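You operate a simulated robot arm through the tools that you are given. There is no shell and no other tool.

You are at the controls of a simulated two-armed robot. One attempt, no reset.

## Task
Line each terminal case up with the straight duct next to it and slide the duct up to it.
Fine: grey duct to the orange case, white duct to the blue case, each end within about a finger's width of the case's collar; the teal boxes and the bend ducts stay.

It is judged by the outcome, as a careful person would: the job done as asked, and still so three seconds after it is handed in. It fails if anything else is knocked over, pushed out of place, dropped, spilled or broken.

## Robot
Two 7-joint arms with two-finger grippers on one trunk that stands fixed in place. Base frame: the origin is at the foot of the trunk, x ahead of it, y to its left, z up; the work surface is at about z = 896. Units: mm, rad, N and s.
The left shoulder is at [78, 151, 988], the right one opposite. With the tool pointing down near the work surface each hand reaches from about 100 to 780 mm from the base axis, measured 20 degrees to its own side. Payload 2.54 kg a hand.
The TCP of each hand is the grasp point between the finger pads, 30 mm short of the fingertips. In the tool frame z runs along the fingers and y along their closing line. The gripper opens to 116 mm; its body begins 95 mm behind the TCP.
Orientation is that of the tool frame in the base frame, as a unit quaternion [x, y, z, w]. With the fingers straight down and closing along the base's y, the tool's x points along the base's -x, its y along +y and its z along -z.

## Interface
- The arms move only by the tool send_rows. It takes "left_steps", "right_steps" or both (then of equal length, played together; a hand with none holds still); each is a list of rows, each a list of 3 entries, a list of its own where there are three numbers: the shift along the base's x, y, z in mm, then the turn, a rotation vector about the base's x, y, z in degrees, then the closure, from 0 (fully open) to 1 (shut). In form: [[[x, y, z], [rx, ry, rz], gripper], ...]. A call has 1 to 20 rows; each row shifts and turns the commanded pose from where the row before left it. Each row takes 0.2 s and may step no farther than 50 mm and 0.15 rad from the row before; otherwise, or with a gripper value out of range, the whole call is refused. Where a pose cannot be reached the arm comes as near as it can. A force on the tool above 40 N (or 10 N above the force at the start of the call, whichever is more), or a blocked arm, ends the call early, and 0.2 s more pass. Each finger travels about 72 mm/s and halts on what it meets, pressing with about 35 N; the grip force reading is that of the motor and also rises with nothing between the fingers. The clock runs only during rows and for 0.2 s after the last one: add rows that do not move to give the fingers time. The reply holds the time, the measured pose of the TCP, the force on the tool along the base axes, the opening and the grip force, in the units named above and with some noise, with the torque about the TCP (base axes, N m) and any sound that the robot's microphone picked up.
- Cameras (640 x 400 px; columns grow to the right, rows downward): "scene" is now at [118.4, -76.6, 1153]; the picture's right is [-0.83, -0.56, 0.00], its down [-0.06, 0.08, -0.99] and it looks along [0.56, -0.82, -0.10] (base axes); focal length 214 px, centre (320, 200). "left" rides on the left gripper at [69, 15, -122] in its tool frame; the picture's right is [-0.21, 0.98, 0.00], its down [-0.83, -0.18, -0.53] and it looks along [-0.52, -0.11, 0.85] (tool axes); focal length 251 px, centre (320, 200). "right" rides on the right gripper at [69, -15, -122] in its tool frame; the picture's right is [0.21, 0.98, 0.00], its down [-0.83, 0.18, -0.53] and it looks along [-0.52, 0.11, 0.85] (tool axes); focal length 251 px, centre (320, 200). There is no depth. A picture from a camera that has moved, and an enlarged one, comes with that camera's place and axes in the base frame and with its lens.
- grab_frame(camera): a new picture of that camera. It takes no simulated time.
- raise_lower(by): slides the trunk up (or, below 0, down) by that many mm; the arms and the scene camera ride with it, the base frame stays. It gives what a move gives, with no picture.
- pan_tilt(pan, tilt): turns the head with the scene camera to pan (to the left, within 1.396 rad either way) and tilt (down, from -0.506 to 1.204), counted from straight ahead of the robot. It gives what a move gives.
- inspect(camera, box): a new picture of the part [left, top, right, bottom] of that camera's present view, enlarged. It takes no simulated time.
- close_job(): hands the job in; it is judged then, once.

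Nothing tells you positions but the pictures and the camera data. Unless the task says otherwise, let go and move clear before handing in.

The tools are called by a JSON object that holds its "api" and its "payload". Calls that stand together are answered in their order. send_rows: Moves the arms, as the interface text tells. Its arguments: {"type":"object","properties":{"left_steps":{"type":"array","items":{"type":"array"}},"right_steps":{"type":"array","items":{"type":"array"}}},"required":[]} The other tools are called the same way: raise_lower (by) moves the trunk up or down; pan_tilt (pan, tilt) turns the head that bears the scene camera; grab_frame (camera) takes a picture; inspect (camera, box) takes an enlarged picture of a part of a camera's view; close_job () hands the job in.

At the start:

```text
time_s: 0.0
left_eef_pos: [475.4, -71.7, 1081.3]
left_tool_rot: [0.0, 1.0, 0.0, 0.0]
left_ft_force: [-0.2, 0.4, 0.5]
left_torque: [0.0, -0.01, -0.01]
left_finger_gap: 116.0
left_gripper_force: 0.2
right_eef_pos: [372.2, -462.7, 1186.6]
right_tool_rot: [0.0, 1.0, 0.0, 0.0]
right_ft_force: [0.5, 0.1, -0.3]
right_torque: [-0.03, 0.01, 0.02]
right_finger_gap: 115.8
right_gripper_force: 0.0
trunk travel left (down, up): [-225.0, 64.0]
head pan, tilt (commanded): [-0.972, 0.099]
```

scene: 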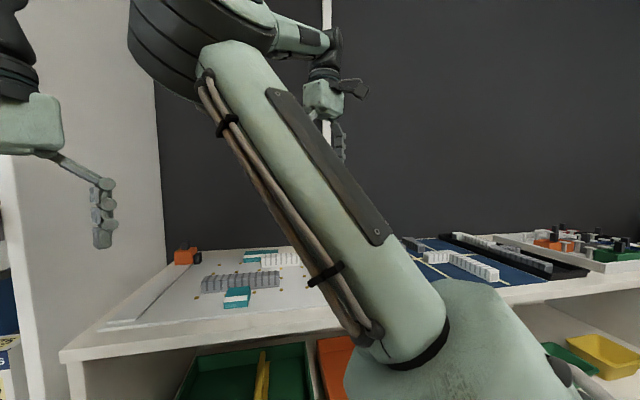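
right: 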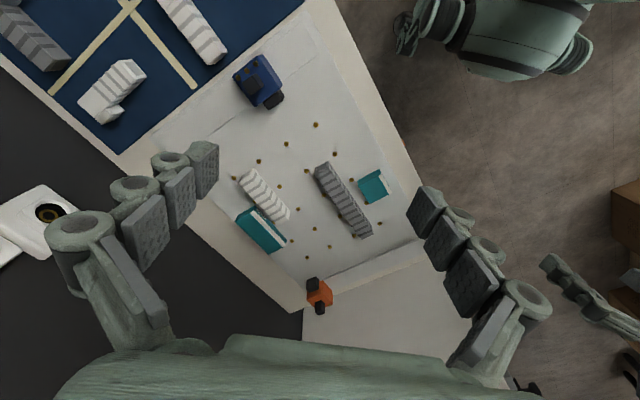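
left: 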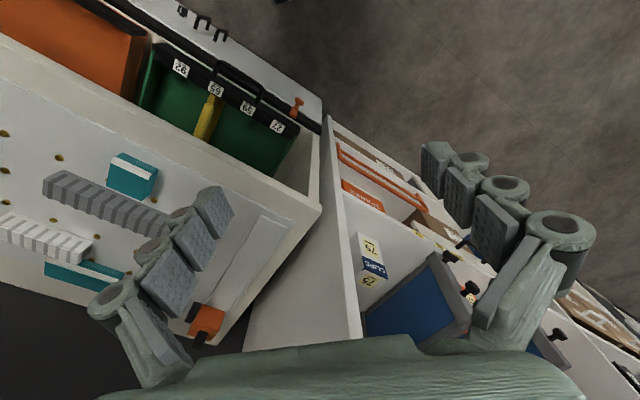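

The board with the ducts sits to the right front. The orange case is at its far end (about x 820, y -375) and the blue case at its near end (about x 370, y -555). I'll enlarge the views before planning anything.

{"api": "inspect", "payload": {"camera": "right", "box": [140, 20, 440, 320]}}

{"api": "inspect", "payload": {"camera": "right", "box": [0, 0, 300, 190]}}

{"api": "inspect", "payload": {"camera": "left", "box": [0, 100, 320, 360]}}

{"api": "inspect", "payload": {"camera": "scene", "box": [60, 220, 340, 340]}}

{"api": "inspect", "payload": {"camera": "scene", "box": [380, 200, 640, 320]}}

```text
1.33 times, centred on (290, 170) of right
camera zoom: at [304.0, -476.1, 1308.8], right [-0.21, 0.98, 0.0], down [0.83, 0.18, 0.53], along [0.52, 0.11, -0.85], focal length 335 px, centre (360, 240)
```

zoom: 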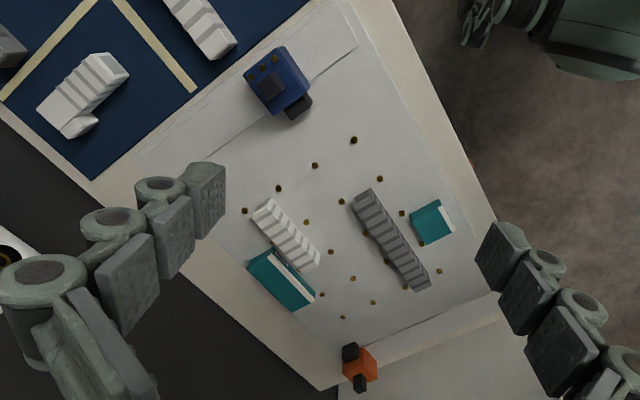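

```text
2.11 times, centred on (150, 95) of right
camera zoom: at [304.0, -476.1, 1308.8], right [-0.21, 0.98, 0.0], down [0.83, 0.18, 0.53], along [0.52, 0.11, -0.85], focal length 529 px, centre (678, 421)
```

zoom: 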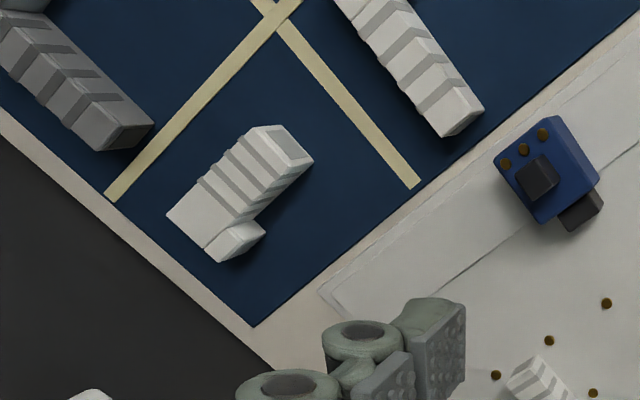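

```text
1.54 times, centred on (160, 230) of left
camera zoom: at [407.8, -57.1, 1204.7], right [0.21, 0.98, 0.0], down [0.83, -0.18, 0.53], along [0.52, -0.11, -0.85], focal length 387 px, centre (566, 154)
```

zoom: 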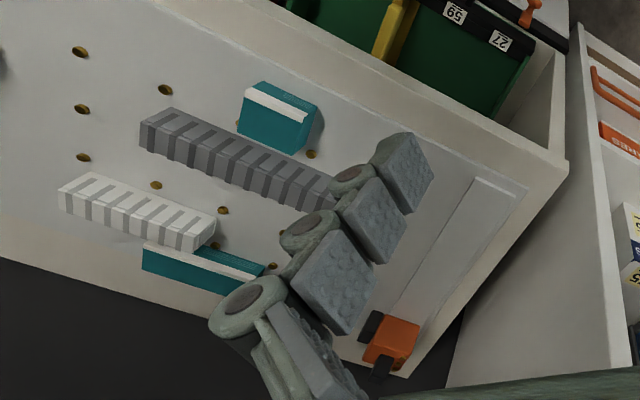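

```text
2.29 times, centred on (200, 280) of scene
camera zoom: at [118.4, -76.6, 1153.0], right [-0.83, -0.56, 0.0], down [-0.06, 0.08, -0.99], along [0.56, -0.82, -0.1], focal length 490 px, centre (594, 17)
```

zoom: 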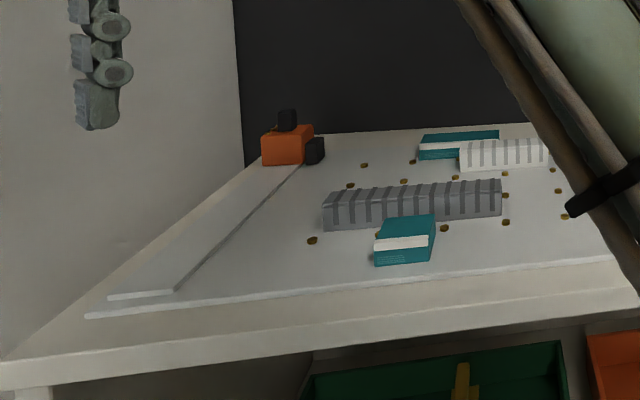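

```text
2.46 times, centred on (510, 260) of scene
camera zoom: at [118.4, -76.6, 1153.0], right [-0.83, -0.56, 0.0], down [-0.06, 0.08, -0.99], along [0.56, -0.82, -0.1], focal length 528 px, centre (-148, 52)
```

zoom: 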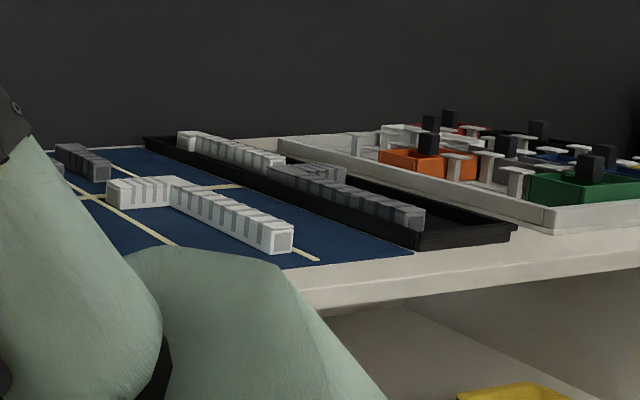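

The cases sit on strips at the two ends of the board. Orange is on the far strip and blue on the near one, and both collars face the ducts. I'll look around with the head before moving any arm.

{"api": "pan_tilt", "payload": {"pan": -0.3, "tilt": 0.4}}

{"api": "grab_frame", "payload": {"camera": "scene"}}

```text
time_s: 1.1
left_eef_pos: [477.1, -71.1, 1081.8]
left_tool_rot: [0.0, 1.0, 0.0, -0.001]
left_ft_force: [0.4, 0.3, 0.3]
left_torque: [-0.03, 0.04, 0.0]
left_finger_gap: 115.8
left_gripper_force: 0.1
right_eef_pos: [374.2, -461.1, 1186.6]
right_tool_rot: [0.0, 1.0, 0.0, 0.0]
right_ft_force: [0.5, 0.0, 1.6]
right_torque: [-0.02, 0.01, 0.0]
right_finger_gap: 116.1
right_gripper_force: 0.1
trunk travel left (down, up): [-225.0, 64.0]
head pan, tilt (commanded): [-0.3, 0.4]
```

```text
taken
camera scene: at [155.0, -28.1, 1125.1], right [-0.3, -0.96, 0.0], down [-0.37, 0.12, -0.92], along [0.88, -0.27, -0.39], focal length 214 px, centre (320, 200)
```

scene: 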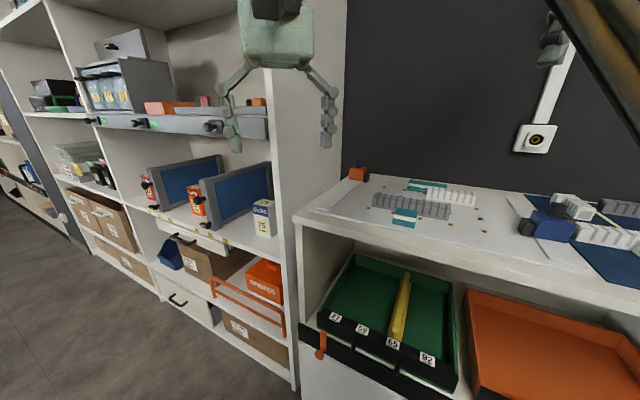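

The table runs at about 44°, with a shelf side panel just past its far end next to the orange case and a wall behind. I'll move the left hand back out of the way and bring the right hand's camera in for a closer look at the orange case.

{"api": "send_rows", "payload": {"left_steps": [[[-25, 25, 0], [0, 0, 0], 0], [[-25, 25, 0], [0, 0, 0], 0], [[-25, 25, 0], [0, 0, 0], 0], [[-25, 25, 0], [0, 0, 0], 0], [[-25, 25, 0], [0, 0, 0], 0], [[-25, 25, 0], [0, 0, 0], 0], [[0, 0, 0], [0, 0, 0], 0], [[0, 0, 0], [0, 0, 0], 0]], "right_steps": [[[33, 9, -10], [0, 0, 0], 0], [[33, 9, -10], [0, 0, 0], 0], [[33, 9, -10], [0, 0, 0], 0], [[33, 9, -10], [0, 0, 0], 0], [[33, 9, -10], [0, 0, 0], 0], [[33, 9, -10], [0, 0, 0], 0], [[33, 9, -10], [0, 0, 0], 0], [[33, 9, -10], [0, 0, 0], 0]]}}

{"api": "grab_frame", "payload": {"camera": "right"}}

{"api": "grab_frame", "payload": {"camera": "scene"}}

```text
time_s: 2.9
left_eef_pos: [325.8, 77.0, 1082.9]
left_tool_rot: [0.0, 1.0, 0.001, 0.0]
left_ft_force: [-0.3, 0.0, -0.1]
left_torque: [0.02, 0.01, -0.01]
left_finger_gap: 116.1
left_gripper_force: 0.0
right_eef_pos: [637.3, -390.6, 1106.9]
right_tool_rot: [0.001, 1.0, 0.0, 0.0]
right_ft_force: [0.1, -0.7, 0.3]
right_torque: [-0.03, 0.04, -0.01]
right_finger_gap: 116.4
right_gripper_force: 0.1
trunk travel left (down, up): [-225.0, 64.0]
head pan, tilt (commanded): [-0.3, 0.4]
```

```text
taken
camera right: at [568.9, -404.5, 1228.2], right [-0.21, 0.98, 0.0], down [0.83, 0.18, 0.53], along [0.52, 0.11, -0.85], focal length 251 px, centre (320, 200)
```

right: 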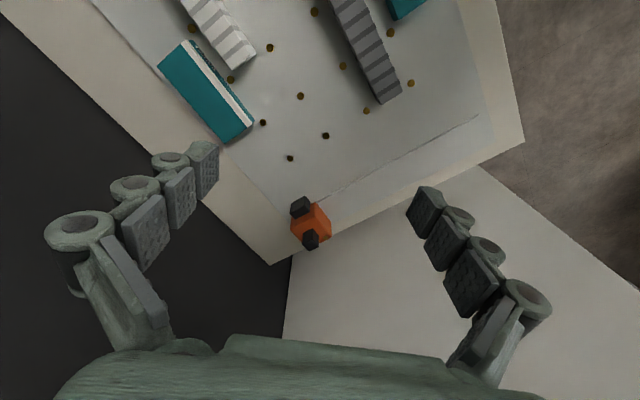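

```text
taken
camera scene: at [155.1, -28.5, 1125.0], right [-0.3, -0.96, 0.0], down [-0.37, 0.12, -0.92], along [0.88, -0.27, -0.39], focal length 214 px, centre (320, 200)
```

scene: 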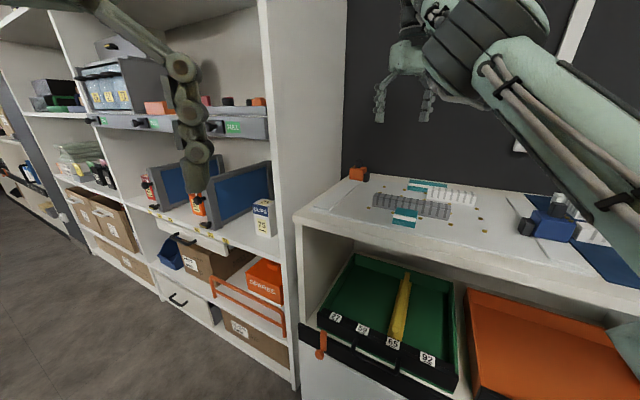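

{"api": "inspect", "payload": {"camera": "right", "box": [220, 130, 420, 290]}}

{"api": "inspect", "payload": {"camera": "right", "box": [130, 0, 530, 250]}}

{"api": "inspect", "payload": {"camera": "scene", "box": [280, 140, 500, 270]}}

```text
2.50 times, centred on (320, 210) of right
camera zoom: at [568.9, -404.5, 1228.2], right [-0.21, 0.98, 0.0], down [0.83, 0.18, 0.53], along [0.52, 0.11, -0.85], focal length 629 px, centre (320, 175)
```

zoom: 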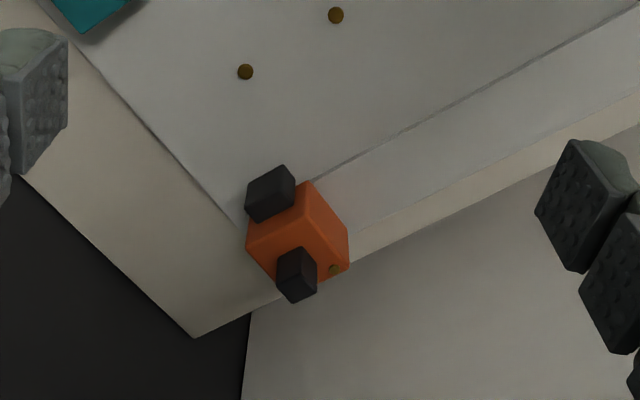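

```text
1.60 times, centred on (330, 125) of right
camera zoom: at [568.9, -404.5, 1228.2], right [-0.21, 0.98, 0.0], down [0.83, 0.18, 0.53], along [0.52, 0.11, -0.85], focal length 402 px, centre (304, 320)
```

zoom: 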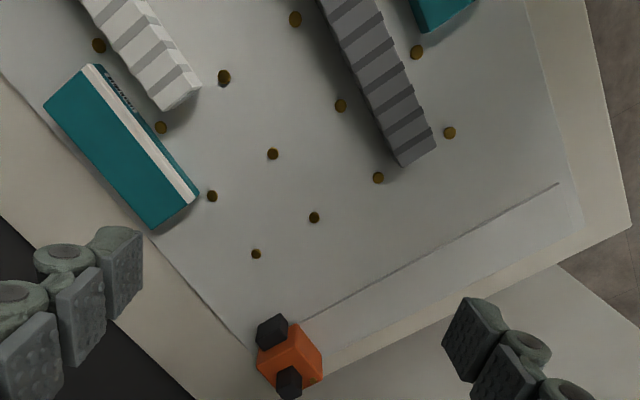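

```text
2.91 times, centred on (390, 205) of scene
camera zoom: at [155.1, -28.5, 1125.0], right [-0.3, -0.96, 0.0], down [-0.37, 0.12, -0.92], along [0.88, -0.27, -0.39], focal length 624 px, centre (116, 186)
```

zoom: 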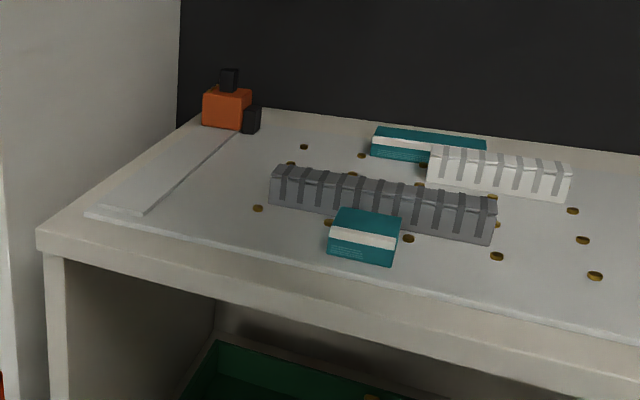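

{"api": "inspect", "payload": {"camera": "right", "box": [280, 185, 344, 260]}}

{"api": "inspect", "payload": {"camera": "scene", "box": [335, 150, 385, 200]}}

{"api": "inspect", "payload": {"camera": "scene", "box": [500, 170, 640, 270]}}

```text
5.33 times, centred on (312, 222) of right
camera zoom: at [568.9, -404.5, 1228.2], right [-0.21, 0.98, 0.0], down [0.83, 0.18, 0.53], along [0.52, 0.11, -0.85], focal length 1341 px, centre (363, 80)
```

zoom: 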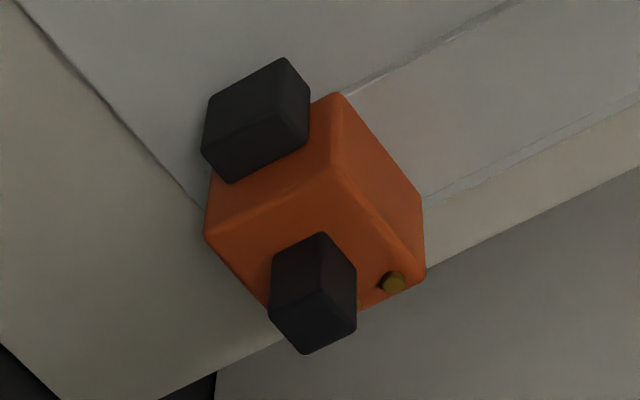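

```text
8.00 times, centred on (360, 175) of scene
camera zoom: at [155.1, -28.5, 1125.0], right [-0.3, -0.96, 0.0], down [-0.37, 0.12, -0.92], along [0.88, -0.27, -0.39], focal length 1716 px, centre (0, 400)
```

zoom: 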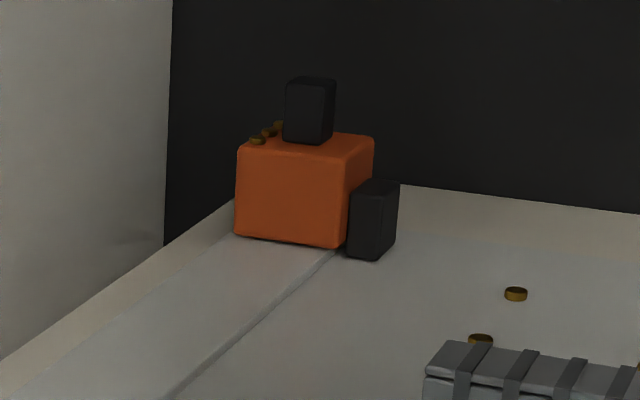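

```text
4.00 times, centred on (570, 220) of scene
camera zoom: at [155.1, -28.5, 1125.0], right [-0.3, -0.96, 0.0], down [-0.37, 0.12, -0.92], along [0.88, -0.27, -0.39], focal length 858 px, centre (-680, 120)
```

zoom: 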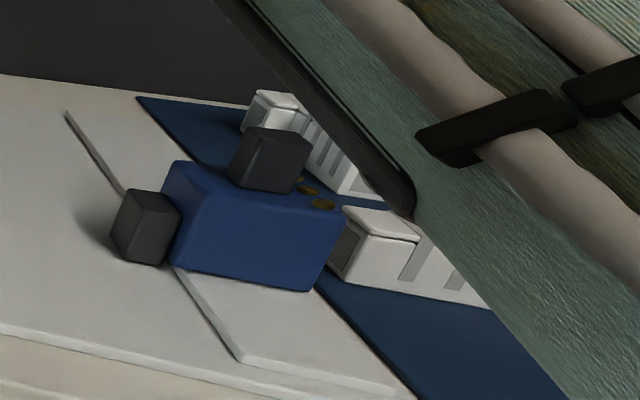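

{"api": "inspect", "payload": {"camera": "scene", "box": [360, 30, 450, 130]}}

{"api": "inspect", "payload": {"camera": "right", "box": [30, 120, 230, 360]}}

{"api": "inspect", "payload": {"camera": "right", "box": [300, 40, 440, 140]}}

{"api": "inspect", "payload": {"camera": "right", "box": [140, 0, 280, 150]}}

```text
4.00 times, centred on (405, 80) of scene
camera zoom: at [155.1, -28.5, 1125.0], right [-0.3, -0.96, 0.0], down [-0.37, 0.12, -0.92], along [0.88, -0.27, -0.39], focal length 858 px, centre (-20, 680)
```

zoom: 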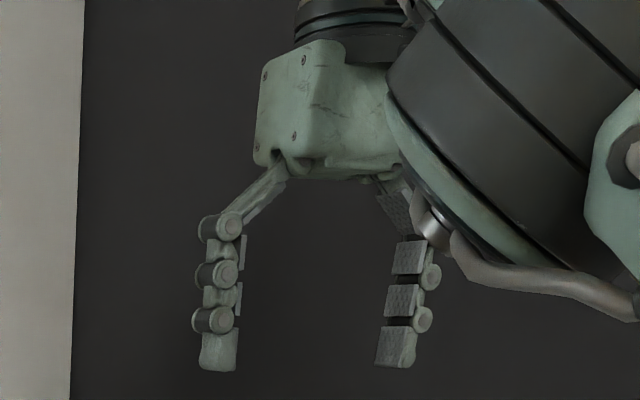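

```text
1.67 times, centred on (130, 240) of right
camera zoom: at [568.9, -404.5, 1228.2], right [-0.21, 0.98, 0.0], down [0.83, 0.18, 0.53], along [0.52, 0.11, -0.85], focal length 419 px, centre (637, 133)
```

zoom: 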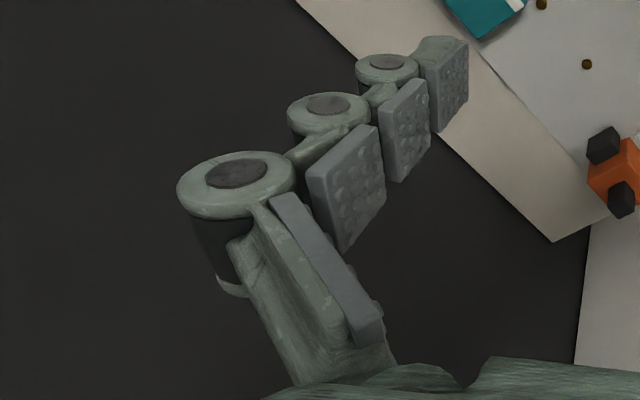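

```text
4.00 times, centred on (370, 90) of right
camera zoom: at [568.9, -404.5, 1228.2], right [-0.21, 0.98, 0.0], down [0.83, 0.18, 0.53], along [0.52, 0.11, -0.85], focal length 1006 px, centre (120, 640)
```

zoom: 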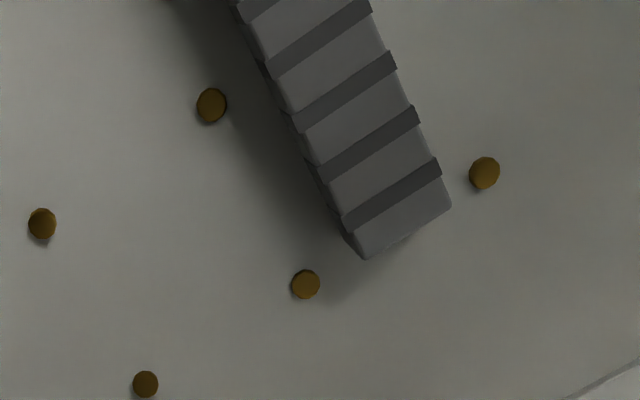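

```text
2.67 times, centred on (210, 75) of right
camera zoom: at [568.9, -404.5, 1228.2], right [-0.21, 0.98, 0.0], down [0.83, 0.18, 0.53], along [0.52, 0.11, -0.85], focal length 670 px, centre (613, 533)
```

zoom: 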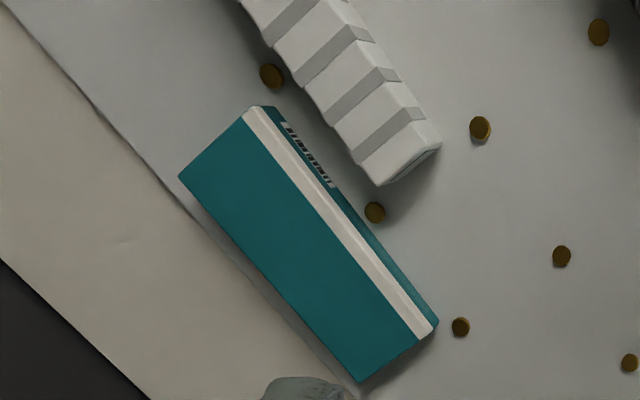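

The orange case centre is at about (806, -367). It is 36 mm tall with a 15 mm knob on top reaching z ≈ 963, and the side panel is about 28 mm behind the case. The grey duct's line is about 180 mm along the strip toward me. Next I'll turn the right hand so it closes along the duct direction, then tilt it outward for reach.

{"api": "send_rows", "payload": {"right_steps": [[[0, 0, 0], [0, 0, -7.63], 0.3], [[0, 0, 0], [0, 0, -7.63], 0.69], [[0, 0, 0], [0, 0, -7.63], 0.69], [[0, 0, 0], [0, 0, -7.63], 0.69], [[0, 0, 0], [0, 0, -7.63], 0.69], [[0, 0, 0], [0, 0, -7.63], 0.69], [[20, 4, -8], [-5.74, -5.58, 0], 0.69], [[20, 4, -8], [-5.74, -5.58, 0], 0.69], [[20, 4, -8], [-5.74, -5.58, 0], 0.69], [[20, 4, -8], [-5.74, -5.58, 0], 0.69], [[20, 4, -8], [-5.74, -5.58, 0], 0.69], [[0, 0, 0], [0, 0, 0], 0.69]]}}

{"api": "grab_frame", "payload": {"camera": "right"}}

{"api": "grab_frame", "payload": {"camera": "scene"}}

```text
time_s: 5.5
left_eef_pos: [326.4, 77.8, 1083.1]
left_tool_rot: [-0.001, 1.0, -0.001, 0.0]
left_ft_force: [0.9, -0.7, -0.1]
left_torque: [-0.06, -0.02, 0.01]
left_finger_gap: 116.1
left_gripper_force: 0.0
right_eef_pos: [670.3, -402.8, 1030.4]
right_tool_rot: [0.365, 0.865, -0.134, 0.316]
right_ft_force: [-1.3, -0.3, 0.5]
right_torque: [-0.01, -0.01, -0.01]
right_finger_gap: 36.1
right_gripper_force: 0.1
right hand out of reach, approached as far as the arm can: row 4, 5, 6, 10
trunk travel left (down, up): [-225.0, 64.0]
head pan, tilt (commanded): [-0.3, 0.4]
```

```text
taken
camera right: at [568.1, -318.7, 1078.3], right [0.59, 0.8, -0.14], down [0.33, -0.08, 0.94], along [0.74, -0.6, -0.31], focal length 251 px, centre (320, 200)
```

right: 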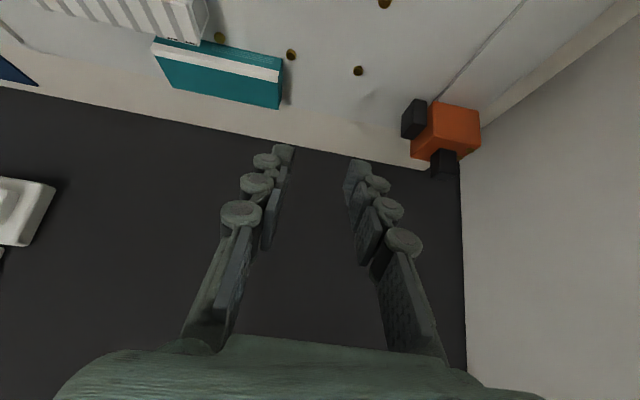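

```text
taken
camera scene: at [154.9, -27.8, 1125.2], right [-0.3, -0.96, 0.0], down [-0.37, 0.11, -0.92], along [0.88, -0.27, -0.39], focal length 214 px, centre (320, 200)
```

scene: 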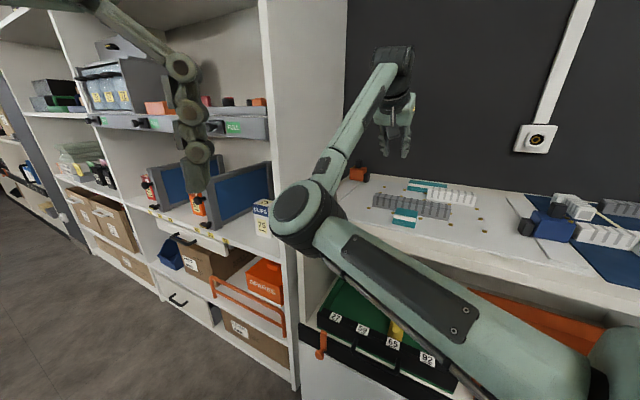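

{"api": "send_rows", "payload": {"right_steps": [[[0, 0, 0], [0, 0, 0], 0.69], [[0, 0, 0], [0, 0, 0], 0.69], [[0, 0, 0], [0, 0, 0], 0.69]]}}

```text
time_s: 6.2
left_eef_pos: [326.2, 77.9, 1082.4]
left_tool_rot: [0.0, 1.0, 0.0, 0.0]
left_ft_force: [0.8, -0.6, 0.2]
left_torque: [-0.01, -0.02, -0.01]
left_finger_gap: 116.1
left_gripper_force: 0.0
right_eef_pos: [670.5, -403.8, 1029.3]
right_tool_rot: [0.365, 0.866, -0.133, 0.315]
right_ft_force: [-0.4, -0.3, -0.4]
right_torque: [-0.01, 0.02, 0.0]
right_finger_gap: 35.9
right_gripper_force: 0.0
trunk travel left (down, up): [-225.0, 64.0]
head pan, tilt (commanded): [-0.3, 0.4]
```

{"api": "send_rows", "payload": {"right_steps": [[[20, 7, 5], [0, 0, 0], 0.69], [[20, 7, 5], [0, 0, 0], 0.69], [[20, 7, 5], [0, 0, 0], 0.69]]}}

{"api": "grab_frame", "payload": {"camera": "scene"}}

```text
time_s: 7.0
left_eef_pos: [326.1, 77.0, 1082.1]
left_tool_rot: [0.0, 1.0, 0.0, 0.0]
left_ft_force: [0.1, -0.2, -0.1]
left_torque: [0.03, 0.01, -0.02]
left_finger_gap: 116.0
left_gripper_force: 0.1
right_eef_pos: [676.2, -399.7, 1029.8]
right_tool_rot: [0.362, 0.867, -0.133, 0.316]
right_ft_force: [-0.8, -0.7, 0.5]
right_torque: [0.0, 0.0, 0.0]
right_finger_gap: 36.0
right_gripper_force: 0.2
right hand out of reach, approached as far as the arm can: row 1, 2, 3
trunk travel left (down, up): [-225.0, 64.0]
head pan, tilt (commanded): [-0.3, 0.4]
```

```text
taken
camera scene: at [155.0, -28.0, 1125.1], right [-0.3, -0.96, 0.0], down [-0.37, 0.12, -0.92], along [0.88, -0.27, -0.39], focal length 214 px, centre (320, 200)
```

scene: 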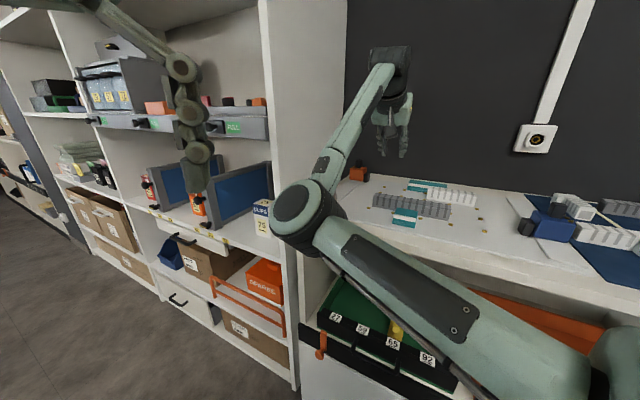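

The yaw in that direction drove the arm into a poor configuration. I'll back out to the upright pose and try turning the hand the other way, which gives the same closing line.

{"api": "send_rows", "payload": {"right_steps": [[[-12, 2, 15], [5.74, 5.58, 0], 0.69], [[-12, 2, 15], [5.74, 5.58, 0], 0.69], [[-12, 2, 15], [5.74, 5.58, 0], 0.69], [[-12, 2, 15], [5.74, 5.58, 0], 0.69], [[-12, 2, 15], [5.74, 5.58, 0], 0.69], [[0, 0, 0], [0, 0, 7.63], 0.69], [[0, 0, 0], [0, 0, 7.63], 0.69], [[0, 0, 0], [0, 0, 7.63], 0.69], [[0, 0, 0], [0, 0, 7.63], 0.69], [[0, 0, 0], [0, 0, 7.63], 0.69], [[0, 0, 0], [0, 0, 7.63], 0.69], [[0, 0, 0], [0, 0, 0], 0.69]]}}

{"api": "grab_frame", "payload": {"camera": "scene"}}

```text
time_s: 9.7
left_eef_pos: [325.5, 79.1, 1083.0]
left_tool_rot: [0.0, 1.0, -0.001, 0.0]
left_ft_force: [0.8, -0.2, 0.6]
left_torque: [0.01, 0.0, 0.01]
left_finger_gap: 115.8
left_gripper_force: 0.0
right_eef_pos: [592.7, -412.3, 1049.9]
right_tool_rot: [-0.001, 1.0, 0.0, 0.001]
right_ft_force: [-0.6, 0.0, 0.1]
right_torque: [0.0, 0.01, -0.01]
right_finger_gap: 35.9
right_gripper_force: 0.0
right hand out of reach, approached as far as the arm can: row 2, 5
trunk travel left (down, up): [-225.0, 64.0]
head pan, tilt (commanded): [-0.3, 0.4]
```

```text
taken
camera scene: at [155.0, -28.0, 1125.1], right [-0.3, -0.96, 0.0], down [-0.37, 0.12, -0.92], along [0.88, -0.27, -0.39], focal length 214 px, centre (320, 200)
```

scene: 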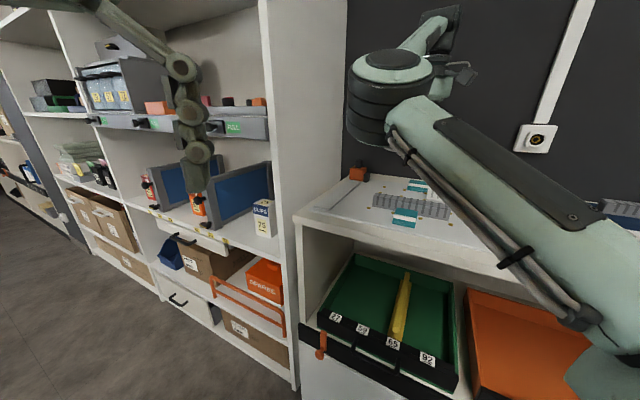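

{"api": "send_rows", "payload": {"right_steps": [[[0, 10, 20], [0, 0, 0], 0.69], [[0, 10, 20], [0, 0, 0], 0.69], [[0, 0, 20], [0, 0, 0], 0.69], [[0, 0, 0], [0, 0, 8.4], 0.69], [[0, 0, 0], [0, 0, 8.4], 0.69], [[0, 0, 0], [0, 0, 8.4], 0.69], [[0, 0, 0], [0, 0, 8.4], 0.69], [[0, 0, 0], [0, 0, 8.4], 0.69], [[0, 0, 0], [0, 0, 8.4], 0.69]]}}

{"api": "grab_frame", "payload": {"camera": "scene"}}

```text
time_s: 11.7
left_eef_pos: [326.0, 77.3, 1083.8]
left_tool_rot: [0.0, 1.0, 0.0, 0.0]
left_ft_force: [0.5, 0.7, 0.2]
left_torque: [-0.02, -0.03, 0.0]
left_finger_gap: 116.2
left_gripper_force: 0.0
right_eef_pos: [592.6, -392.3, 1109.3]
right_tool_rot: [-0.427, 0.904, 0.0, 0.001]
right_ft_force: [0.6, -0.1, 0.5]
right_torque: [0.0, 0.0, 0.04]
right_finger_gap: 36.0
right_gripper_force: 0.1
trunk travel left (down, up): [-225.0, 64.0]
head pan, tilt (commanded): [-0.3, 0.4]
```

```text
taken
camera scene: at [155.0, -28.0, 1125.1], right [-0.3, -0.96, 0.0], down [-0.37, 0.12, -0.92], along [0.88, -0.27, -0.39], focal length 214 px, centre (320, 200)
```

scene: 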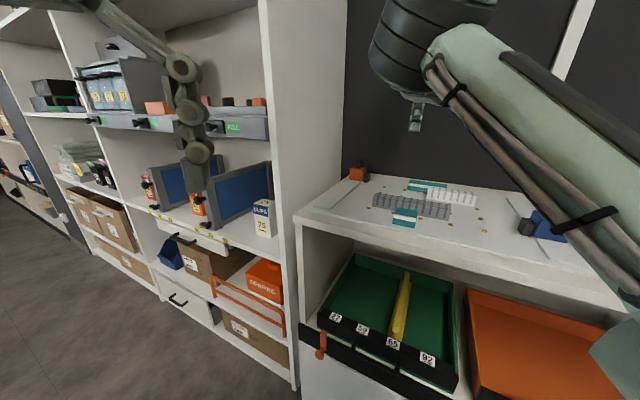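

{"api": "send_rows", "payload": {"right_steps": [[[0, 0, 0], [0, 0, 8.4], 0.69], [[0, 0, 0], [0, 0, 8.4], 0.69], [[0, 0, 0], [0, 0, 8.4], 0.69], [[0, 0, 0], [0, 0, 8.4], 0.69], [[0, 0, 0], [0, 0, 8.4], 0.69], [[0, 0, 0], [0, 0, 8.4], 0.69], [[0, 0, 0], [0, 0, 8.4], 0.69], [[0, 0, 0], [0, 0, 8.4], 0.69], [[0, 0, 0], [0, 0, 8.4], 0.69], [[0, 0, 0], [0, 0, 8.4], 0.69]]}}

{"api": "grab_frame", "payload": {"camera": "scene"}}

{"api": "grab_frame", "payload": {"camera": "right"}}

```text
time_s: 13.8
left_eef_pos: [326.5, 76.6, 1082.4]
left_tool_rot: [0.0, 1.0, 0.0, 0.0]
left_ft_force: [-1.0, -0.3, -0.6]
left_torque: [-0.02, 0.0, -0.01]
left_finger_gap: 116.4
left_gripper_force: 0.0
right_eef_pos: [592.9, -392.4, 1110.0]
right_tool_rot: [0.923, -0.386, -0.001, 0.0]
right_ft_force: [0.2, 0.5, -0.4]
right_torque: [-0.02, 0.01, 0.02]
right_finger_gap: 35.8
right_gripper_force: 0.0
trunk travel left (down, up): [-225.0, 64.0]
head pan, tilt (commanded): [-0.3, 0.4]
```

```text
taken
camera scene: at [155.0, -28.0, 1125.1], right [-0.3, -0.96, 0.0], down [-0.37, 0.12, -0.92], along [0.88, -0.27, -0.39], focal length 214 px, centre (320, 200)
```

scene: 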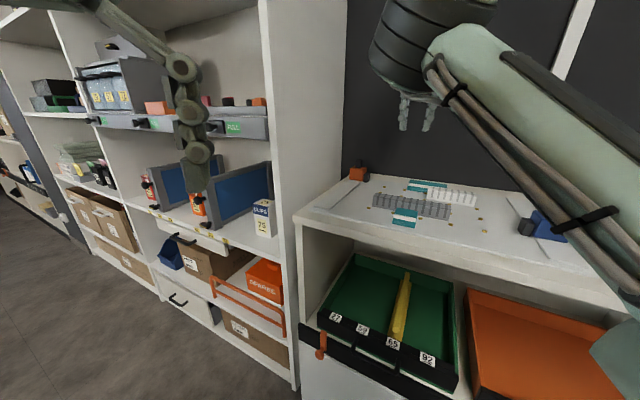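

```text
taken
camera right: at [652.3, -429.4, 1231.7], right [-0.54, -0.84, 0.0], down [-0.71, 0.46, 0.53], along [-0.45, 0.29, -0.85], focal length 251 px, centre (320, 200)
```

right: 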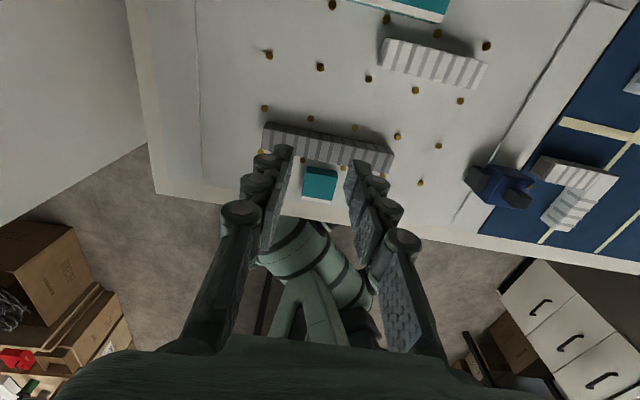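

Turning the other way works, and it also gives a clear overhead view of the board. I'll take close views of the ducts, the teal boxes and the blue case for measuring.

{"api": "inspect", "payload": {"camera": "right", "box": [230, 80, 430, 220]}}

{"api": "inspect", "payload": {"camera": "right", "box": [340, 0, 540, 130]}}

{"api": "inspect", "payload": {"camera": "right", "box": [430, 120, 630, 260]}}

```text
2.86 times, centred on (330, 150) of right
camera zoom: at [652.3, -429.4, 1231.7], right [-0.54, -0.84, 0.0], down [-0.71, 0.46, 0.53], along [-0.45, 0.29, -0.85], focal length 718 px, centre (291, 343)
```

zoom: 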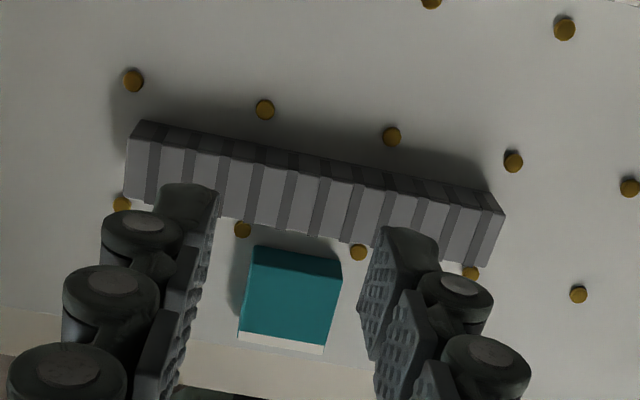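

```text
3.08 times, centred on (440, 65) of right
camera zoom: at [652.3, -429.4, 1231.7], right [-0.54, -0.84, 0.0], down [-0.71, 0.46, 0.53], along [-0.45, 0.29, -0.85], focal length 774 px, centre (-49, 615)
```

zoom: 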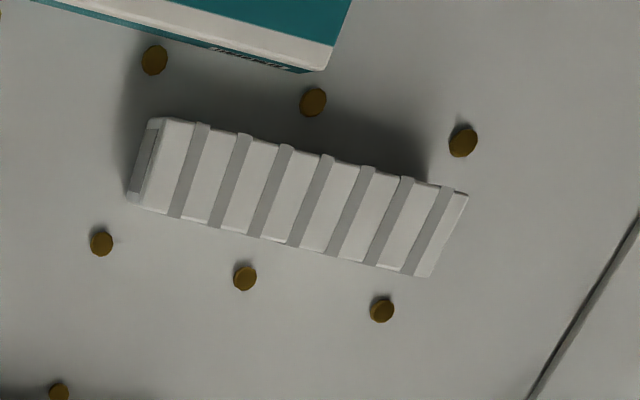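

```text
2.86 times, centred on (530, 190) of right
camera zoom: at [652.3, -429.4, 1231.7], right [-0.54, -0.84, 0.0], down [-0.71, 0.46, 0.53], along [-0.45, 0.29, -0.85], focal length 718 px, centre (-280, 229)
```

zoom: 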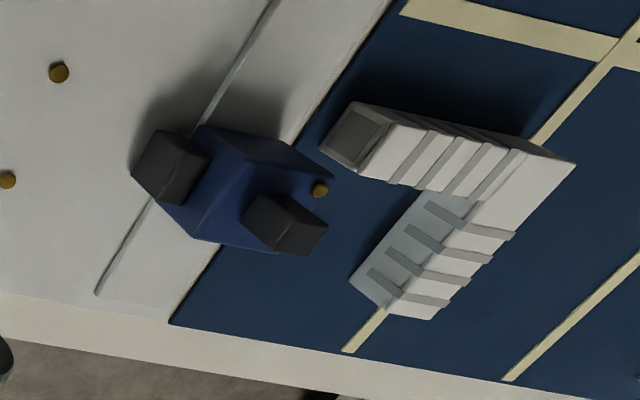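

{"api": "send_rows", "payload": {"right_steps": [[[24, 3, -6], [-5.657, -5.657, 0], 0.69], [[24, 3, -6], [-5.657, -5.657, 0], 0.69], [[24, 3, -6], [-5.657, -5.657, 0], 0.69], [[24, 3, -6], [-5.657, -5.657, 0], 0.69], [[24, 3, -6], [-5.657, -5.657, 0], 0.69], [[0, 0, 0], [0, 0, 0], 0.69]]}}

{"api": "grab_frame", "payload": {"camera": "scene"}}

```text
time_s: 15.2
left_eef_pos: [327.2, 78.0, 1081.7]
left_tool_rot: [0.0, 1.0, 0.0, 0.0]
left_ft_force: [-0.3, -0.5, -0.2]
left_torque: [0.0, 0.01, -0.03]
left_finger_gap: 116.2
left_gripper_force: 0.1
right_eef_pos: [714.5, -376.6, 1079.1]
right_tool_rot: [0.866, -0.365, 0.317, 0.129]
right_ft_force: [0.5, -0.1, -0.7]
right_torque: [-0.01, 0.02, 0.0]
right_finger_gap: 36.0
right_gripper_force: 0.1
trunk travel left (down, up): [-225.0, 64.0]
head pan, tilt (commanded): [-0.3, 0.4]
```

```text
taken
camera scene: at [155.1, -28.0, 1125.1], right [-0.3, -0.96, 0.0], down [-0.37, 0.12, -0.92], along [0.88, -0.27, -0.39], focal length 214 px, centre (320, 200)
```

scene: 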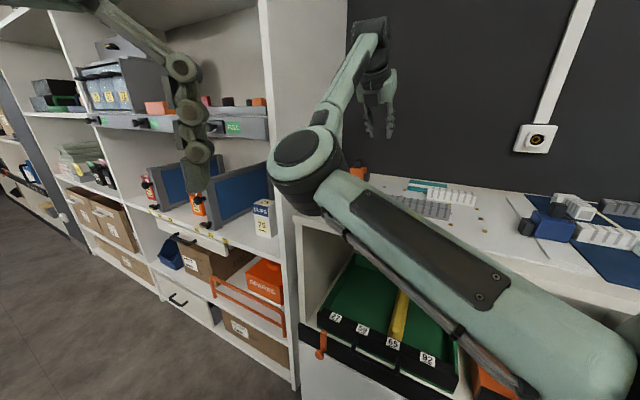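

{"api": "send_rows", "payload": {"right_steps": [[[28, 5.5, -5], [0, 0, 0], 0.69], [[28, 5.5, -5], [0, 0, 0], 0.69], [[28, 5.5, -5], [0, 0, 0], 0.69], [[0, 0, 0], [0, 0, 0], 0.69]]}}

{"api": "grab_frame", "payload": {"camera": "scene"}}

{"api": "grab_frame", "payload": {"camera": "right"}}

```text
time_s: 16.2
left_eef_pos: [326.7, 77.8, 1081.9]
left_tool_rot: [0.0, 1.0, 0.001, 0.0]
left_ft_force: [-0.1, 0.4, 0.3]
left_torque: [-0.02, -0.04, 0.02]
left_finger_gap: 115.9
left_gripper_force: 0.0
right_eef_pos: [797.3, -361.2, 1064.9]
right_tool_rot: [0.866, -0.364, 0.317, 0.129]
right_ft_force: [0.5, 0.2, -0.3]
right_torque: [0.02, -0.02, 0.03]
right_finger_gap: 36.1
right_gripper_force: 0.0
trunk travel left (down, up): [-225.0, 64.0]
head pan, tilt (commanded): [-0.3, 0.4]
```

```text
taken
camera scene: at [155.0, -28.0, 1125.1], right [-0.3, -0.96, 0.0], down [-0.37, 0.12, -0.92], along [0.88, -0.27, -0.39], focal length 214 px, centre (320, 200)
```

scene: 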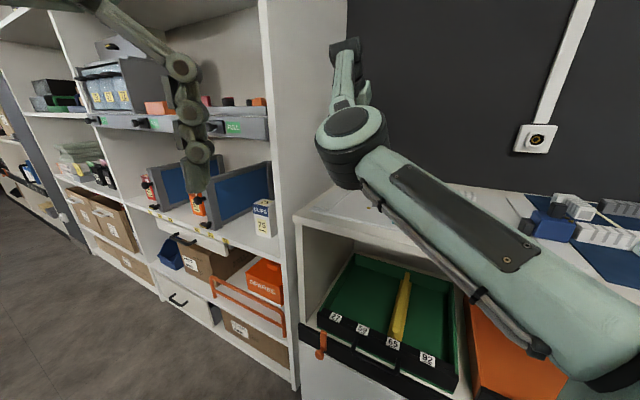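

```text
taken
camera right: at [789.6, -331.0, 1202.6], right [-0.58, -0.8, 0.13], down [-0.81, 0.57, -0.12], along [0.02, -0.18, -0.98], focal length 251 px, centre (320, 200)
```

right: 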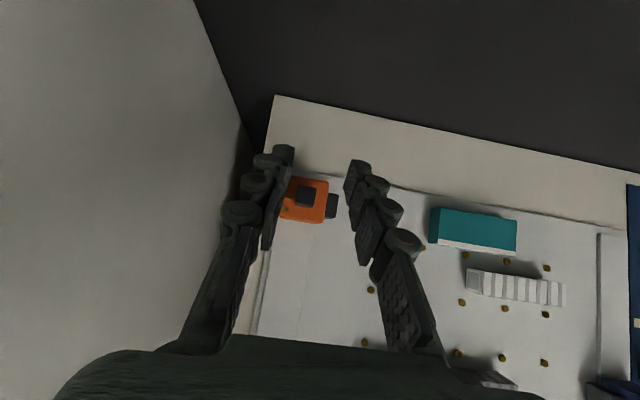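

{"api": "inspect", "payload": {"camera": "right", "box": [240, 130, 380, 250]}}

```text
3.33 times, centred on (310, 190) of right
camera zoom: at [789.6, -331.0, 1202.6], right [-0.58, -0.8, 0.13], down [-0.81, 0.57, -0.12], along [0.02, -0.18, -0.98], focal length 838 px, centre (353, 233)
```

zoom: 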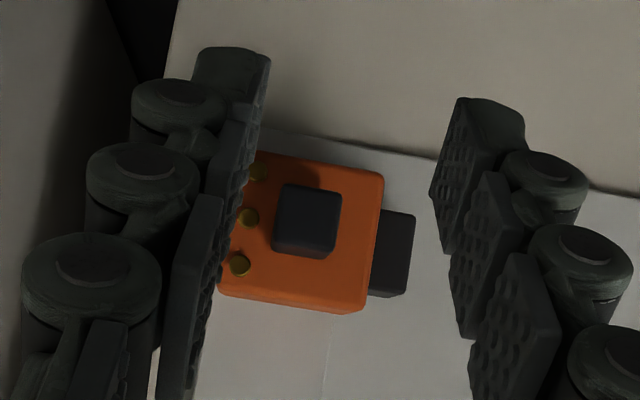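

The hand reaches over the orange knob and the fingers straddle it with room on the panel side. I'll lower in stages.

{"api": "send_rows", "payload": {"right_steps": [[[1.2, 0, -16], [0, 0, 0], 0.69], [[1.2, 0, -16], [0, 0, 0], 0.69], [[1.1, -0.5, -16], [0, 0, 0], 0.69], [[0, 0, -16], [0, 0, 0], 0.69], [[0, 0, -14], [0, 0, 0], 0.69], [[0, 0, 0], [0, 0, 0], 0.69]]}}

{"api": "inspect", "payload": {"camera": "right", "box": [240, 110, 400, 250]}}

{"api": "grab_frame", "payload": {"camera": "scene"}}

```text
time_s: 17.6
left_eef_pos: [325.9, 77.3, 1082.0]
left_tool_rot: [0.0, 1.0, -0.001, 0.0]
left_ft_force: [-0.7, -0.1, -0.6]
left_torque: [-0.01, -0.03, 0.0]
left_finger_gap: 115.9
left_gripper_force: 0.1
right_eef_pos: [801.5, -361.5, 987.6]
right_tool_rot: [0.866, -0.365, 0.316, 0.13]
right_ft_force: [0.1, -0.4, 0.8]
right_torque: [0.01, -0.02, 0.03]
right_finger_gap: 35.9
right_gripper_force: 0.0
trunk travel left (down, up): [-225.0, 64.0]
head pan, tilt (commanded): [-0.3, 0.4]
```

```text
2.86 times, centred on (320, 180) of right
camera zoom: at [792.7, -331.9, 1124.7], right [-0.58, -0.8, 0.13], down [-0.81, 0.57, -0.12], along [0.02, -0.18, -0.98], focal length 718 px, centre (320, 257)
```

zoom: 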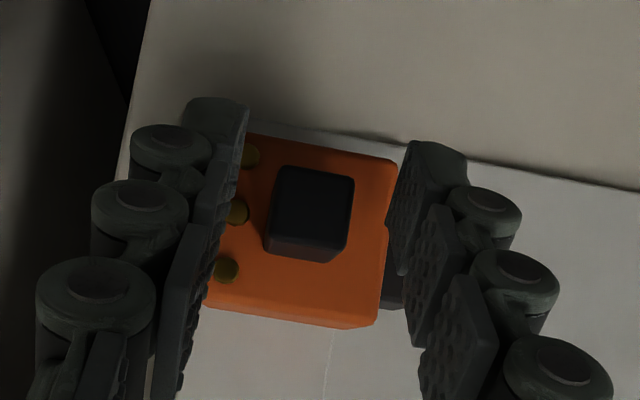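

```text
taken
camera scene: at [155.0, -28.0, 1125.1], right [-0.3, -0.96, 0.0], down [-0.37, 0.12, -0.92], along [0.88, -0.27, -0.39], focal length 214 px, centre (320, 200)
```

scene: 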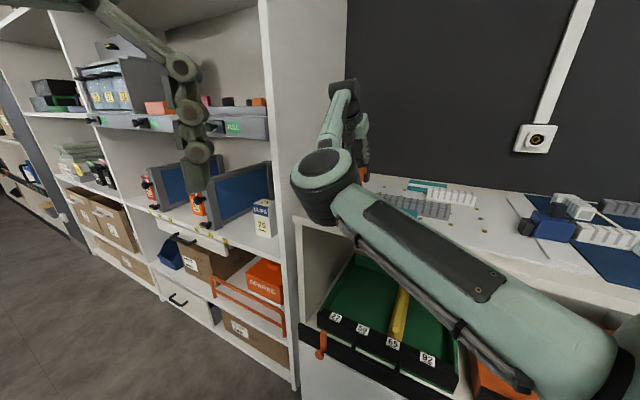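

{"api": "send_rows", "payload": {"right_steps": [[[0, 0, -6], [0, 0, 0], 0.69], [[0, 0, -6], [0, 0, 0], 0.69], [[0, 0, 0], [0, 0, 0], 0.75], [[0, 0, 0], [0, 0, 0], 0.8], [[0, 0, 0], [0, 0, 0], 0.85], [[0, 0, 0], [0, 0, 0], 0.9], [[0, 0, 0], [0, 0, 0], 0.9]]}}

{"api": "inspect", "payload": {"camera": "right", "box": [240, 110, 400, 250]}}

```text
time_s: 19.2
left_eef_pos: [325.6, 77.6, 1082.3]
left_tool_rot: [0.002, 1.0, 0.0, -0.001]
left_ft_force: [0.2, 0.3, -0.3]
left_torque: [-0.01, 0.02, 0.02]
left_finger_gap: 116.1
left_gripper_force: 0.1
right_eef_pos: [801.2, -362.0, 975.2]
right_tool_rot: [0.867, -0.363, 0.317, 0.128]
right_ft_force: [0.5, 0.1, -1.7]
right_torque: [-0.18, -0.14, 0.19]
right_finger_gap: 17.5
right_gripper_force: 43.1
trunk travel left (down, up): [-225.0, 64.0]
head pan, tilt (commanded): [-0.3, 0.4]
```

```text
2.86 times, centred on (320, 180) of right
camera zoom: at [793.0, -331.8, 1112.4], right [-0.58, -0.8, 0.13], down [-0.81, 0.57, -0.12], along [0.02, -0.18, -0.98], focal length 718 px, centre (320, 257)
```

zoom: 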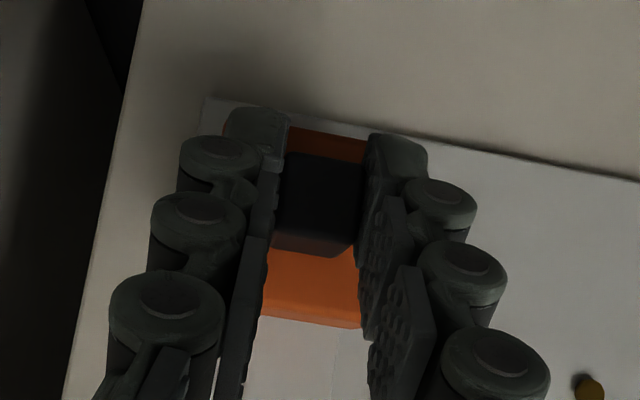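

The knob is gripped at 17.5 mm. I'll start dragging it slowly along the strip and watch the forces.

{"api": "send_rows", "payload": {"right_steps": [[[-5, 5, 0], [0, 0, 0], 0.92], [[-7, 7, 0], [0, 0, 0], 0.92], [[-7, 7, 0], [0, 0, 0], 0.92]]}}

{"api": "grab_frame", "payload": {"camera": "right"}}

```text
time_s: 20.1
left_eef_pos: [325.4, 78.0, 1080.9]
left_tool_rot: [0.0, 1.0, -0.001, 0.0]
left_ft_force: [-0.6, -0.4, -0.4]
left_torque: [-0.03, 0.0, 0.04]
left_finger_gap: 115.9
left_gripper_force: 0.1
right_eef_pos: [781.1, -341.7, 975.3]
right_tool_rot: [0.866, -0.364, 0.316, 0.129]
right_ft_force: [2.8, 1.3, -1.0]
right_torque: [-0.22, -0.19, 0.08]
right_finger_gap: 17.4
right_gripper_force: 43.1
trunk travel left (down, up): [-225.0, 64.0]
head pan, tilt (commanded): [-0.3, 0.4]
```

```text
taken
camera right: at [773.7, -312.6, 1112.4], right [-0.58, -0.8, 0.13], down [-0.81, 0.57, -0.12], along [0.02, -0.18, -0.98], focal length 251 px, centre (320, 200)
```

right: 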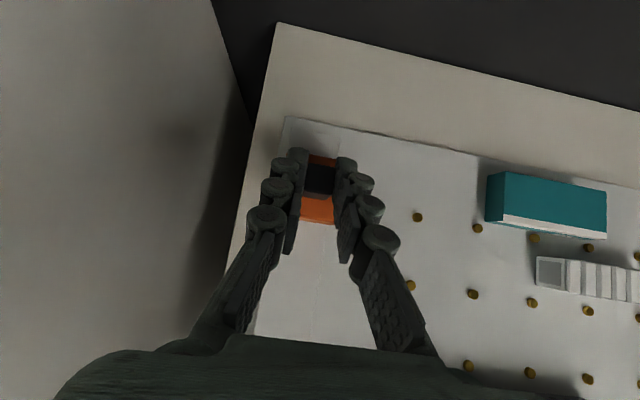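

{"api": "send_rows", "payload": {"right_steps": [[[-7.07, 7.07, 0], [0, 0, 0], 0.92], [[-7.07, 7.07, 0], [0, 0, 0], 0.92], [[-7.07, 7.07, 0], [0, 0, 0], 0.92], [[-7.07, 7.07, 0], [0, 0, 0], 0.92], [[-7.07, 7.07, 0], [0, 0, 0], 0.92], [[-7.07, 7.07, 0], [0, 0, 0], 0.92], [[-7.07, 7.07, 0], [0, 0, 0], 0.92]]}}

{"api": "grab_frame", "payload": {"camera": "scene"}}

```text
time_s: 21.6
left_eef_pos: [327.0, 78.0, 1083.1]
left_tool_rot: [0.0, 1.0, -0.001, 0.0]
left_ft_force: [-0.5, 0.6, 0.6]
left_torque: [0.0, 0.02, -0.03]
left_finger_gap: 116.0
left_gripper_force: 0.0
right_eef_pos: [732.2, -291.5, 975.1]
right_tool_rot: [0.866, -0.363, 0.317, 0.129]
right_ft_force: [6.5, 5.4, 1.3]
right_torque: [-0.6, -0.69, 0.3]
right_finger_gap: 17.3
right_gripper_force: 43.5
trunk travel left (down, up): [-225.0, 64.0]
head pan, tilt (commanded): [-0.3, 0.4]
```

```text
taken
camera scene: at [155.4, -27.5, 1125.0], right [-0.3, -0.96, 0.0], down [-0.37, 0.11, -0.92], along [0.88, -0.27, -0.39], focal length 214 px, centre (320, 200)
```

scene: 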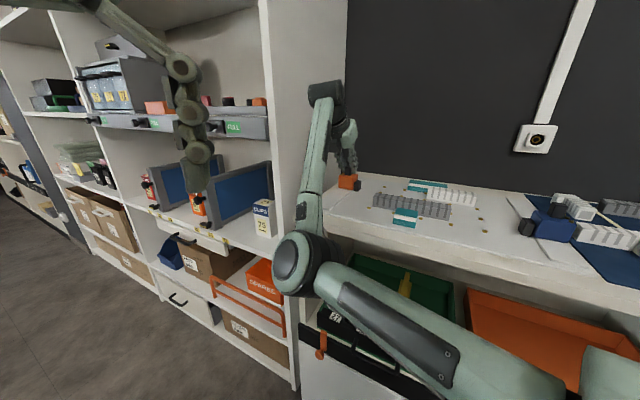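

The case follows the strip, and the side force suggests the strip direction is closer to 44°. I'll correct the direction slightly and continue.

{"api": "send_rows", "payload": {"right_steps": [[[-6.3, 7.8, 0], [0, 0, 0], 0.92], [[-6.8, 7.4, 0], [0, 0, 0], 0.92], [[-6.95, 7.2, 0], [0, 0, 0], 0.92], [[-6.95, 7.2, 0], [0, 0, 0], 0.92]]}}

{"api": "grab_frame", "payload": {"camera": "scene"}}

{"api": "grab_frame", "payload": {"camera": "right"}}

```text
time_s: 22.6
left_eef_pos: [325.9, 76.8, 1082.3]
left_tool_rot: [0.0, 1.0, 0.0, 0.0]
left_ft_force: [0.2, 0.2, -0.8]
left_torque: [-0.05, -0.03, -0.03]
left_finger_gap: 116.0
left_gripper_force: 0.0
right_eef_pos: [704.0, -262.8, 975.1]
right_tool_rot: [0.866, -0.365, 0.316, 0.129]
right_ft_force: [-2.9, -5.6, -1.8]
right_torque: [-1.03, -0.46, 0.07]
right_finger_gap: 17.5
right_gripper_force: 42.8
trunk travel left (down, up): [-225.0, 64.0]
head pan, tilt (commanded): [-0.3, 0.4]
```

```text
taken
camera scene: at [154.9, -28.5, 1125.0], right [-0.3, -0.96, 0.0], down [-0.37, 0.12, -0.92], along [0.88, -0.27, -0.39], focal length 214 px, centre (320, 200)
```

scene: 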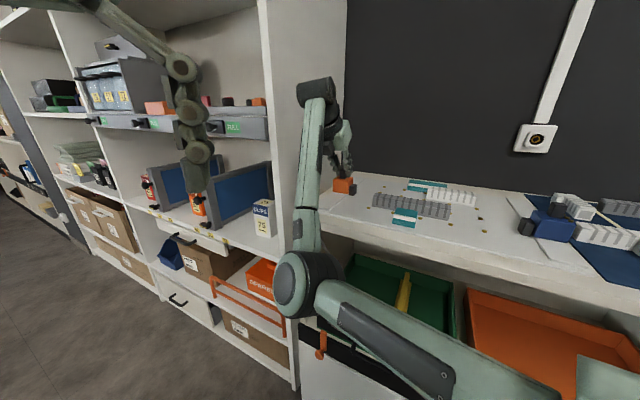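

```text
taken
camera right: at [696.4, -235.0, 1112.5], right [-0.58, -0.8, 0.13], down [-0.81, 0.57, -0.12], along [0.02, -0.18, -0.98], focal length 251 px, centre (320, 200)
```

right: 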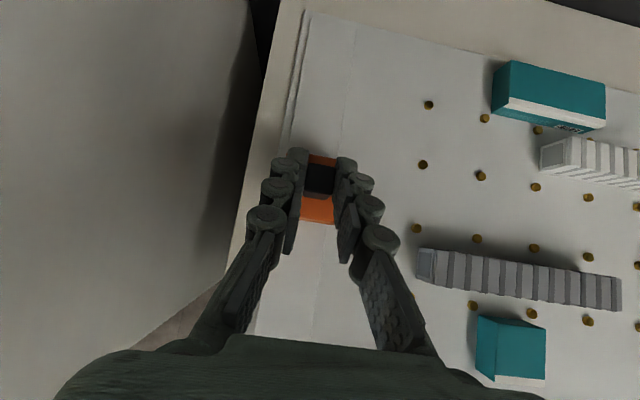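

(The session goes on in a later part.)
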